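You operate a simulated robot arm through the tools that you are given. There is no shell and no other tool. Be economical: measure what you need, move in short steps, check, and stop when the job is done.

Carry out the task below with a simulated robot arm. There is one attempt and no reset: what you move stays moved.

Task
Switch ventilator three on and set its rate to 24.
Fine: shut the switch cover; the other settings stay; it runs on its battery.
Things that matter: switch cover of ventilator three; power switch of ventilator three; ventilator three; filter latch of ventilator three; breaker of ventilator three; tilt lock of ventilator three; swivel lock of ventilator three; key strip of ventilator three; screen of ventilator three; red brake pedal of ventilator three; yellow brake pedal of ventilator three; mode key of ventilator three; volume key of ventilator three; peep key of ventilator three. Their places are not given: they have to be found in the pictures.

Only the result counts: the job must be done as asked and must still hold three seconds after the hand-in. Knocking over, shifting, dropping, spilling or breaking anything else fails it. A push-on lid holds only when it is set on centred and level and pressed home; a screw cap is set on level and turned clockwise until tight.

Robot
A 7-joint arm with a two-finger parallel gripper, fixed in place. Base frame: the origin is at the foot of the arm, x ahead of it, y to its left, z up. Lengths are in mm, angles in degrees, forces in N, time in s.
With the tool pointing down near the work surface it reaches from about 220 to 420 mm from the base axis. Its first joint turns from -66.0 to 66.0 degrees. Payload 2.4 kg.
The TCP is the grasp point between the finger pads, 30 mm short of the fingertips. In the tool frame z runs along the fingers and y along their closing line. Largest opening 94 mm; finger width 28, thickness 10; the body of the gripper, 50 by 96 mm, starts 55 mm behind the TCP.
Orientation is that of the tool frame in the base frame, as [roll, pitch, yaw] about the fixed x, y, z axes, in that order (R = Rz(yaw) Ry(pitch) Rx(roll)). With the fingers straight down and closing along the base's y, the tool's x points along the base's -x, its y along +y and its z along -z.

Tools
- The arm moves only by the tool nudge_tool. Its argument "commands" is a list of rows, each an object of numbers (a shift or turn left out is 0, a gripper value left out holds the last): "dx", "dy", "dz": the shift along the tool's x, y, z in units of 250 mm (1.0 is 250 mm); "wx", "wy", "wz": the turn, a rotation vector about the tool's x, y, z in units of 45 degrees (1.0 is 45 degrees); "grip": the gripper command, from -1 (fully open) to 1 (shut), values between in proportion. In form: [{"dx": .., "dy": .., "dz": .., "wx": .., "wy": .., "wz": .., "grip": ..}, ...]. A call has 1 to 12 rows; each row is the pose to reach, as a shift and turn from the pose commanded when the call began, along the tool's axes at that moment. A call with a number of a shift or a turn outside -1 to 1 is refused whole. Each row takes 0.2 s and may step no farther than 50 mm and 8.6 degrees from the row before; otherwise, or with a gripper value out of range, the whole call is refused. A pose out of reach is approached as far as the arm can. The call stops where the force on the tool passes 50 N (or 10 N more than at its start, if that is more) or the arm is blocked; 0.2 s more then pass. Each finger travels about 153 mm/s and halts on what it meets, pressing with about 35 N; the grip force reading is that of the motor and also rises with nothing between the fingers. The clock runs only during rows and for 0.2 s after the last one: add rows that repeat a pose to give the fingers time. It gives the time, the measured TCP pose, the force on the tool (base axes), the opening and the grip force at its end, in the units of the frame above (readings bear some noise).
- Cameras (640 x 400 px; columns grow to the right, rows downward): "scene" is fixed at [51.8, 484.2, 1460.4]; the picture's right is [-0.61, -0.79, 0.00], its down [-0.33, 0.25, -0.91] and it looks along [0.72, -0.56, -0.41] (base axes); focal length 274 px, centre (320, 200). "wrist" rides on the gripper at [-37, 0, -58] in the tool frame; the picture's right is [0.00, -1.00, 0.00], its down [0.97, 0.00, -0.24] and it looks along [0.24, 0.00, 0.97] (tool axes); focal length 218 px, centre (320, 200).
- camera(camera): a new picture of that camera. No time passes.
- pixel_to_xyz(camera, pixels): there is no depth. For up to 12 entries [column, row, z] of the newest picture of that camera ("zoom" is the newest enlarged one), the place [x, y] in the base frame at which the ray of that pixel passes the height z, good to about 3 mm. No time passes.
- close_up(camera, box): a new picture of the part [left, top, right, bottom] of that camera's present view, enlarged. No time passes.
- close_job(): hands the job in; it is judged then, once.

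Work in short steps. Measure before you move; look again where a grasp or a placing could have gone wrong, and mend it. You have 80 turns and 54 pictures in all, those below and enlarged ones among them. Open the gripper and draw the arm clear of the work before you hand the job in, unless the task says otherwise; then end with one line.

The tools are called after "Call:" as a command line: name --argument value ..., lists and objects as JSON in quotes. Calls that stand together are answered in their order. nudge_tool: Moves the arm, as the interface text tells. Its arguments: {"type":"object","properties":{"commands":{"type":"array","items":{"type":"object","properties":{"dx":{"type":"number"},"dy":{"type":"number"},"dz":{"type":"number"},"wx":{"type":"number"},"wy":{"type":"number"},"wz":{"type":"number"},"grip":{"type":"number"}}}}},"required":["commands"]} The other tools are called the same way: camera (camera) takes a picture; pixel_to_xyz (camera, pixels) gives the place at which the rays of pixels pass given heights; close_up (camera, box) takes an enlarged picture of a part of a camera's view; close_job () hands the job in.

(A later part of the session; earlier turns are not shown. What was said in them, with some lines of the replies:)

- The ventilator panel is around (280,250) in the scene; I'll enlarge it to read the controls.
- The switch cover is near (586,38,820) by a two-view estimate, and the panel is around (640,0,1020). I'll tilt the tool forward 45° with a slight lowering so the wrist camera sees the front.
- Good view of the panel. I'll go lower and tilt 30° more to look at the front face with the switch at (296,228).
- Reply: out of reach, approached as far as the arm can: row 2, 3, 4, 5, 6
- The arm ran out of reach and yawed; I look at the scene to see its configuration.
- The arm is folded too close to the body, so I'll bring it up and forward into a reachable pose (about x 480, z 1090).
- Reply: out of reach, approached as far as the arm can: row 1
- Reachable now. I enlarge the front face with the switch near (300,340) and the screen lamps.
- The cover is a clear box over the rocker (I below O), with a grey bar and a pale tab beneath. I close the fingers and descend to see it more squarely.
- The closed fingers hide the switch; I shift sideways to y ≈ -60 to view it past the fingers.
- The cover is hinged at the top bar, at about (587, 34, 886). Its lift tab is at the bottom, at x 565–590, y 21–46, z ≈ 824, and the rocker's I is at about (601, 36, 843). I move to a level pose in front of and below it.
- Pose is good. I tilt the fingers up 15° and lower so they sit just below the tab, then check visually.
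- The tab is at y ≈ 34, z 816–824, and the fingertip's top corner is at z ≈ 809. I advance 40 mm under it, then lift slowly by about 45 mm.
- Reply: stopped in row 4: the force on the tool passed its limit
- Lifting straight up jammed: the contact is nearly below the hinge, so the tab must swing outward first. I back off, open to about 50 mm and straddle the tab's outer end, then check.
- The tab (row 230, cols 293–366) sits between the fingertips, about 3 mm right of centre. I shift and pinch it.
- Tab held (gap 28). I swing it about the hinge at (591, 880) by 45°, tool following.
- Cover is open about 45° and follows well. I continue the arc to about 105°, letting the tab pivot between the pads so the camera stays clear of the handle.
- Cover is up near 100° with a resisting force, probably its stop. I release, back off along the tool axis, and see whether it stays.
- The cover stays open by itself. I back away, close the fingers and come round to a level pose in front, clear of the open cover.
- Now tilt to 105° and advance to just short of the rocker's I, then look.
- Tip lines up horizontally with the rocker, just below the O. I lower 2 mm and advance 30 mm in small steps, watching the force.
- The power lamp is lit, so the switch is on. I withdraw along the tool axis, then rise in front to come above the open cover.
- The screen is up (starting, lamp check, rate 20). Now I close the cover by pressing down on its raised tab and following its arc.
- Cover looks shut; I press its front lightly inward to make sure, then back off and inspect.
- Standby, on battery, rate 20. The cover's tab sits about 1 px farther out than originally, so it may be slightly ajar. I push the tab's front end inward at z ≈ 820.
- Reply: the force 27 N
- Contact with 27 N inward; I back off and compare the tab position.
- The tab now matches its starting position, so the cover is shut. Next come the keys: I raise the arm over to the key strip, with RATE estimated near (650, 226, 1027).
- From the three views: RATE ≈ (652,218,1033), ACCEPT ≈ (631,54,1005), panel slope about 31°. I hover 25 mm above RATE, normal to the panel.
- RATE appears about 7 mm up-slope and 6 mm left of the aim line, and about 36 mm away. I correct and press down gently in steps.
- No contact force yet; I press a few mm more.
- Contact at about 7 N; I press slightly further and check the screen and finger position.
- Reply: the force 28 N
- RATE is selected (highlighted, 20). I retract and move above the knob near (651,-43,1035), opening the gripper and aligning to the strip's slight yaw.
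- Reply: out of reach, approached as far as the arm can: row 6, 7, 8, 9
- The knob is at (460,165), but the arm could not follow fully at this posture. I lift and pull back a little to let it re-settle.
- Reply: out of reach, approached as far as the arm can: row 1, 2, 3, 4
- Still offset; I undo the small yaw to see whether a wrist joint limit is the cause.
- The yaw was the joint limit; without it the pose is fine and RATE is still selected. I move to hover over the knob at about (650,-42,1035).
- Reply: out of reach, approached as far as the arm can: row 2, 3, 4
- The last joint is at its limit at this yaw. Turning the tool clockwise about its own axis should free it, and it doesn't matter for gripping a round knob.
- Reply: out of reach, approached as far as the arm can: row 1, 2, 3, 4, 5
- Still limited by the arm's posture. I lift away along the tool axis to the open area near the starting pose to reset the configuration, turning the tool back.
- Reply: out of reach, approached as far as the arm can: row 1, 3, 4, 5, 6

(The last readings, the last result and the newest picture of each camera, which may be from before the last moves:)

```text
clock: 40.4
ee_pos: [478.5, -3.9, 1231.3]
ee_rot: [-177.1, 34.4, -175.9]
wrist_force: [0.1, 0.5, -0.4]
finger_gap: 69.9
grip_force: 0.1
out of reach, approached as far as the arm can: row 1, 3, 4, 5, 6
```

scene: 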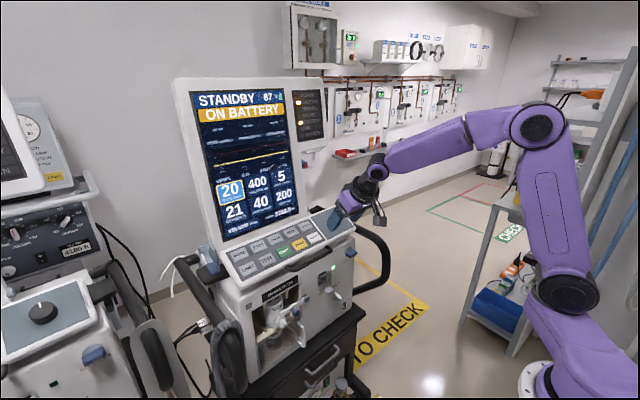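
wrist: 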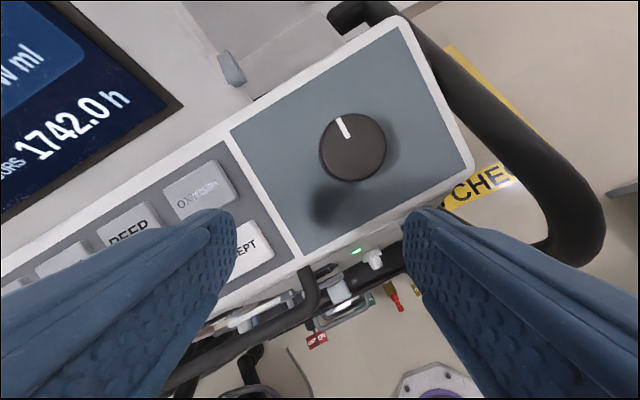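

I continue to the starting pose (T≈0) to recover the original arm configuration.

Call:
nudge_tool --commands '[{"dz": -0.07, "dy": -0.07, "wy": 0.13, "wz": 0.02}, {"dz": -0.14, "dy": -0.14, "wy": 0.26, "wz": 0.04}, {"dz": -0.21, "dy": -0.21, "wy": 0.4, "wz": 0.06}, {"dz": -0.28, "dy": -0.28, "wy": 0.54, "wz": 0.075}, {"dz": -0.337, "dy": -0.35, "wy": 0.68, "wz": 0.075}, {"dz": -0.337, "dy": -0.35, "wy": 0.76, "wz": 0.075}, {"dz": -0.337, "dy": -0.35, "wy": 0.76, "wz": 0.075}]'

Call:
camera --camera "scene"

```text
clock: 42.0
ee_pos: [446.9, -67.7, 1318.6]
ee_rot: [-165.9, 3.6, -179.2]
wrist_force: [-0.3, 0.2, -0.5]
finger_gap: 69.9
grip_force: 0.0
out of reach, approached as far as the arm can: row 1, 2, 3, 4, 5, 6, 7
```

```text
9 pictures are left
```

scene: 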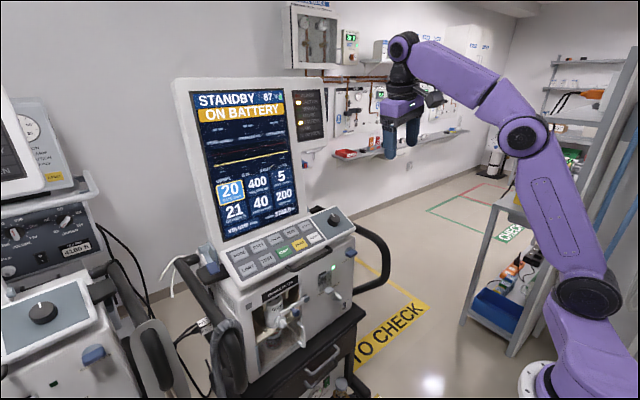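

The redundant posture has drifted to a limit (roll is off 14°). I go back through the y>0, 45° region that worked earlier.

Call:
nudge_tool --commands '[{"dx": -0.01, "dy": 0.1, "dz": 0.1, "wx": -0.045, "wy": -0.13}, {"dx": -0.02, "dy": 0.2, "dz": 0.21, "wx": -0.09, "wy": -0.26}, {"dx": -0.03, "dy": 0.3, "dz": 0.31, "wx": -0.135, "wy": -0.39}, {"dx": -0.045, "dy": 0.4, "dz": 0.42, "wx": -0.18, "wy": -0.53}, {"dx": -0.055, "dy": 0.5, "dz": 0.52, "wx": -0.225, "wy": -0.66}, {"dx": -0.07, "dy": 0.6, "dz": 0.62, "wx": -0.27, "wy": -0.79}, {"dx": -0.08, "dy": 0.71, "dz": 0.73, "wx": -0.313, "wy": -0.92}, {"dx": -0.08, "dy": 0.71, "dz": 0.73, "wx": -0.313, "wy": -0.92}]'

```text
clock: 43.8
ee_pos: [482.1, 59.3, 1105.7]
ee_rot: [-178.0, 44.7, -172.9]
wrist_force: [-0.5, 0.0, -0.1]
finger_gap: 70.0
grip_force: 0.1
out of reach, approached as far as the arm can: row 1, 2
```

Rows 3–8 were reachable again. I go to the earlier-good 75° pose near (490,15,1090), straightening the yaw, to test reach from there.

Call:
nudge_tool --commands '[{"wx": 0.01, "wz": 0.02, "wy": -0.13, "dx": 0.0, "dz": 0.01, "dy": -0.03}, {"wx": 0.02, "wz": 0.04, "wy": -0.26, "dx": 0.01, "dz": 0.03, "dy": -0.07}, {"wx": 0.04, "wz": 0.07, "wy": -0.4, "dx": 0.01, "dz": 0.05, "dy": -0.11}, {"wx": 0.05, "wz": 0.09, "wy": -0.53, "dx": 0.02, "dz": 0.06, "dy": -0.15}, {"wx": 0.067, "wz": 0.11, "wy": -0.667, "dx": 0.02, "dz": 0.07, "dy": -0.18}, {"wx": 0.067, "wz": 0.11, "wy": -0.667, "dx": 0.02, "dz": 0.07, "dy": -0.18}]'

Call:
nudge_tool --commands '[{"dy": -0.15}, {"dy": -0.3}, {"dy": -0.3}]'

```text
clock: 45.2
ee_pos: [494.6, 15.5, 1087.8]
ee_rot: [175.0, 74.8, 175.7]
wrist_force: [-0.5, 0.1, -0.1]
finger_gap: 69.9
grip_force: 0.1
```

```text
clock: 46.0
ee_pos: [496.6, -57.5, 1087.5]
ee_rot: [175.2, 74.7, 175.9]
wrist_force: [1.1, -0.1, 0.1]
finger_gap: 69.8
grip_force: 0.0
```

Reachable at y = -57 with 75°. I bring the tilt up towards 50° while moving toward the knob.

Call:
nudge_tool --commands '[{"dx": -0.08, "dz": 0.0, "wy": 0.14}, {"dx": -0.15, "dz": 0.05, "dy": 0.02, "wy": 0.28}, {"dx": -0.2, "dz": 0.11, "dy": 0.03, "wy": 0.42}, {"dx": -0.236, "dz": 0.185, "dy": 0.05, "wy": 0.55}, {"dx": -0.236, "dz": 0.185, "dy": 0.05, "wy": 0.55}]'

```text
clock: 47.2
ee_pos: [556.0, -44.8, 1132.7]
ee_rot: [178.1, 50.0, 178.9]
wrist_force: [0.4, 0.0, -0.3]
finger_gap: 70.0
grip_force: 0.0
```

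Reachable. I continue to about (610,-43,1095) with 35° tilt.

Call:
nudge_tool --commands '[{"dx": -0.01, "dz": 0.08, "wy": 0.1}, {"dx": -0.02, "dz": 0.17, "wy": 0.2}, {"dx": -0.022, "dz": 0.263, "dy": 0.007, "wy": 0.33}, {"dx": -0.022, "dz": 0.263, "dy": 0.007, "wy": 0.33}]'

Call:
camera --camera "wrist"

```text
clock: 48.2
ee_pos: [610.5, -41.3, 1093.2]
ee_rot: [178.4, 35.1, 179.6]
wrist_force: [-0.6, -0.3, 0.3]
finger_gap: 70.1
grip_force: 0.1
```

```text
8 pictures are left
```

wrist: 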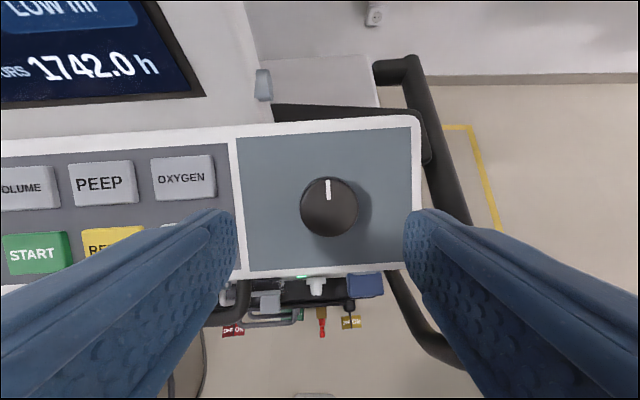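

The knob (329,206) is almost on the tool axis: it needs 5.5 mm to the right and about 50 mm of advance. I go down and grip it.

Call:
nudge_tool --commands '[{"dy": -0.022, "dx": -0.004, "dz": 0.08}, {"dy": -0.022, "dx": -0.004, "dz": 0.15}, {"dy": -0.022, "dx": -0.004, "dz": 0.21}, {"dy": -0.022, "dx": -0.004, "dz": 0.21, "grip": 0.0}, {"dy": -0.022, "dx": -0.004, "dz": 0.21, "grip": 1}, {"dy": -0.022, "dx": -0.004, "dz": 0.21, "grip": 1}]'

```text
clock: 49.6
ee_pos: [643.1, -47.0, 1052.3]
ee_rot: [178.4, 35.1, 179.8]
wrist_force: [0.1, 14.2, -0.2]
finger_gap: 38.3
grip_force: 34.9
```

Knob gripped (gap 38). I relieve the lateral force slightly and turn clockwise 30°.

Call:
nudge_tool --commands '[{"dy": 0.006}, {"dy": 0.006, "wz": 0.16}, {"dy": 0.006, "wz": 0.32}, {"dy": 0.006, "wz": 0.48}, {"dy": 0.006, "wz": 0.64}, {"dy": 0.006, "wz": 0.64}]'

Call:
close_up --camera "scene" --box '[180, 80, 370, 280]'

```text
clock: 51.0
ee_pos: [641.0, -49.0, 1050.3]
ee_rot: [160.0, 29.6, 145.6]
wrist_force: [2.6, -2.3, 0.0]
finger_gap: 37.9
grip_force: 34.9
```

```text
2.00 times, centred on (275, 180) of scene
```

zoom: 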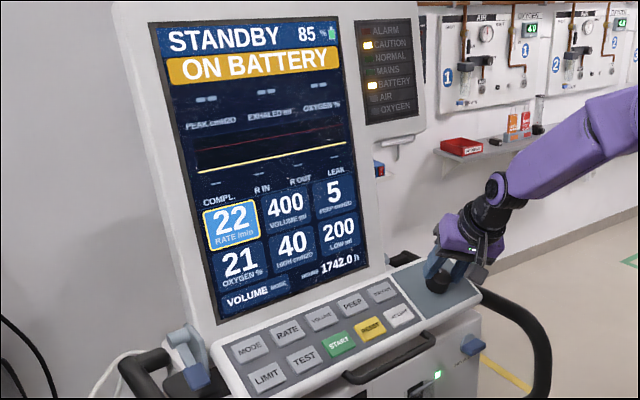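

Rate reads 22 after 29°. I turn another 24° and read again.

Call:
nudge_tool --commands '[{"wz": 0.15}, {"wz": 0.3}, {"wz": 0.45}, {"wz": 0.53}, {"wz": 0.53}]'

Call:
close_up --camera "scene" --box '[180, 80, 370, 280]'

```text
clock: 52.2
ee_pos: [641.1, -49.4, 1050.3]
ee_rot: [150.1, 19.3, 121.9]
wrist_force: [-0.2, -17.6, -0.7]
finger_gap: 38.5
grip_force: 35.1
```

```text
2.00 times, centred on (275, 180) of scene
```

zoom: 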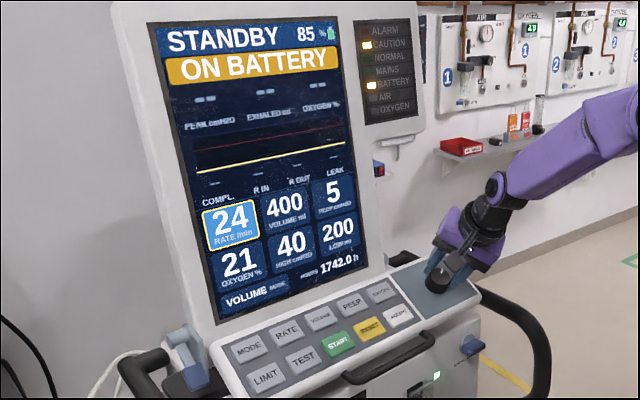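

Rate reads 24. I release the knob, retract straight back, and turn the tool back.

Call:
nudge_tool --commands '[{"grip": -0.49}, {"grip": -0.49}, {"dz": -0.1, "grip": -0.49}, {"dz": -0.22, "grip": -0.49}, {"dz": -0.22, "wz": -0.17}, {"dz": -0.22, "wz": -0.35}, {"dz": -0.22, "wz": -0.53}, {"dz": -0.22, "wz": -0.71}, {"dz": -0.22, "wz": -0.89}, {"dz": -0.22, "wz": -1.0, "grip": 1}, {"dz": -0.22, "wz": -1.0, "grip": 1}]'

```text
clock: 54.6
ee_pos: [609.3, -48.7, 1098.2]
ee_rot: [173.2, 34.6, 170.4]
wrist_force: [-0.1, 0.6, -0.2]
finger_gap: 0.0
grip_force: 33.4
```

Now over to ACCEPT: I move to a hover near (597,55,1061) and take a wrist picture to aim.

Call:
nudge_tool --commands '[{"dx": 0.05, "dy": 0.12, "wz": -0.09}, {"dx": 0.1, "dy": 0.25, "wz": -0.17}, {"dx": 0.15, "dy": 0.37, "dz": 0.02, "wz": -0.17}, {"dx": 0.179, "dy": 0.396, "dz": 0.09, "wz": -0.17}, {"dx": 0.179, "dy": 0.396, "dz": 0.09, "wz": -0.17}]'

Call:
camera --camera "wrist"

```text
clock: 55.8
ee_pos: [594.7, 56.1, 1063.7]
ee_rot: [178.5, 35.2, 179.6]
wrist_force: [0.1, 0.5, 0.4]
finger_gap: 0.0
grip_force: 33.3
```

```text
5 pictures are left
```

wrist: 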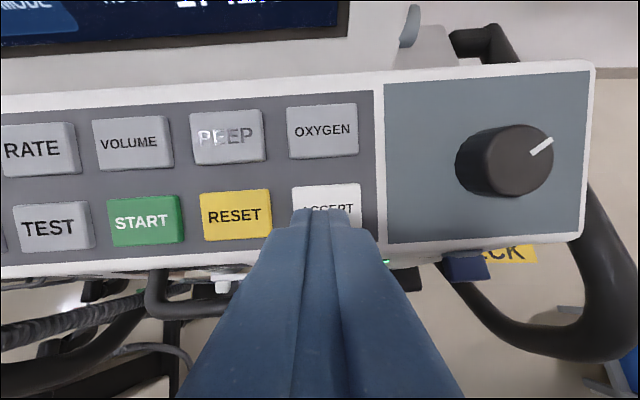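

ACCEPT is centred at (327,209), 4 mm right of the aim line and about 40 mm away. I approach and press.

Call:
nudge_tool --commands '[{"dy": -0.016, "dz": 0.07}, {"dy": -0.016, "dz": 0.13}, {"dy": -0.016, "dz": 0.15}, {"dy": -0.016, "dz": 0.164}]'

```text
clock: 56.8
ee_pos: [617.7, 53.5, 1030.0]
ee_rot: [178.6, 35.2, 179.7]
wrist_force: [-7.6, -0.3, 5.1]
finger_gap: 0.1
grip_force: 33.3
```

Contact at 9 N; I press the same extra depth as for RATE, then retract and look at the screen.

Call:
nudge_tool --commands '[{"dz": 0.007}, {"dz": 0.013}, {"dz": 0.013}, {"dz": -0.06}, {"dz": -0.2}, {"dz": -0.32}]'

Call:
close_up --camera "scene" --box '[180, 80, 370, 280]'

```text
clock: 58.2
ee_pos: [573.9, 51.0, 1093.9]
ee_rot: [178.5, 35.1, 179.6]
wrist_force: [-0.4, 0.4, -0.4]
finger_gap: 0.0
grip_force: 33.2
```

```text
2.00 times, centred on (275, 180) of scene
```

zoom: 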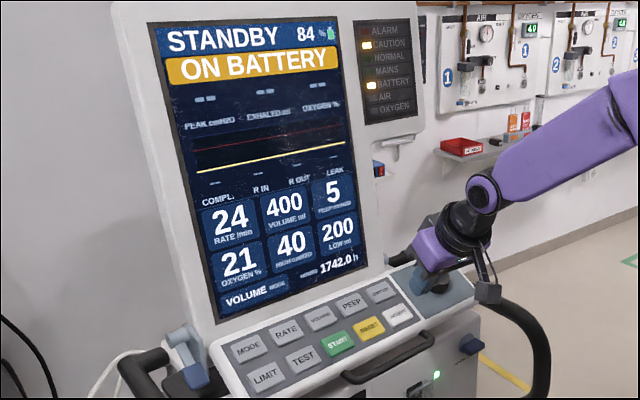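

Rate 24 is accepted and the others are unchanged. I draw the arm clear, open the gripper, and recheck the cover.

Call:
nudge_tool --commands '[{"dz": -0.19}, {"dz": -0.38}, {"dz": -0.56, "grip": -1}, {"dz": -0.56, "grip": -1}, {"dz": -0.56, "grip": -1}]'

Call:
close_up --camera "scene" --box '[290, 250, 386, 310]'

Call:
camera --camera "scene"

```text
clock: 59.4
ee_pos: [491.8, 48.5, 1209.2]
ee_rot: [178.5, 35.2, 179.6]
wrist_force: [0.5, -0.3, 0.4]
finger_gap: 94.2
grip_force: 0.1
```

```text
6.67 times, centred on (338, 280) of scene
```

zoom: 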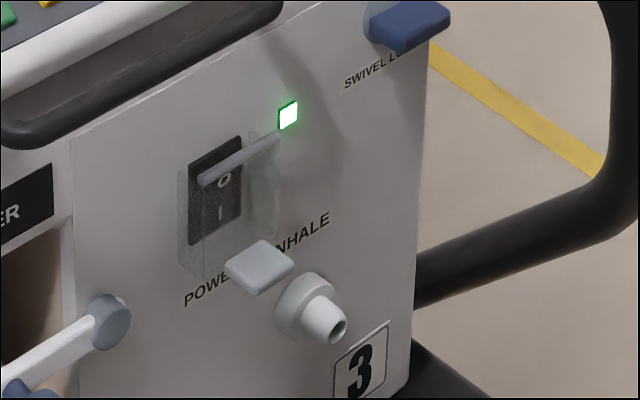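

```text
2 pictures are left
```

scene: 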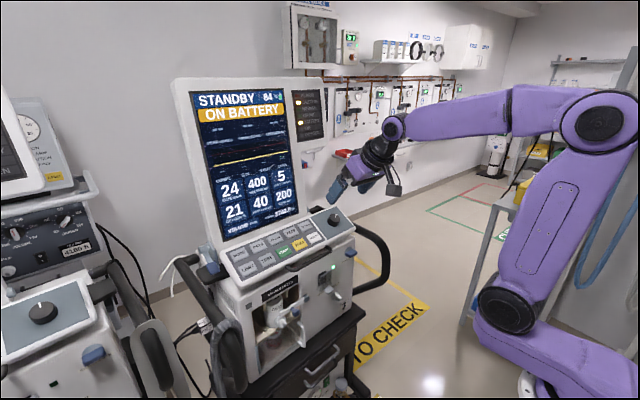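

The cover is shut, the power lamp is on, rate 24 is set, and the arm is clear and open. I hand in the job.

Call:
close_job

```text
The job is handed in.
```

Ventilator three is switched on and its rate is set to 24. It is in standby on its battery, with the switch cover shut; the other settings still read as before. I handed the job in with the gripper open and the arm clear. In the last picture the front panel sat about half a pixel (1–2 mm at most) from where it was earlier.
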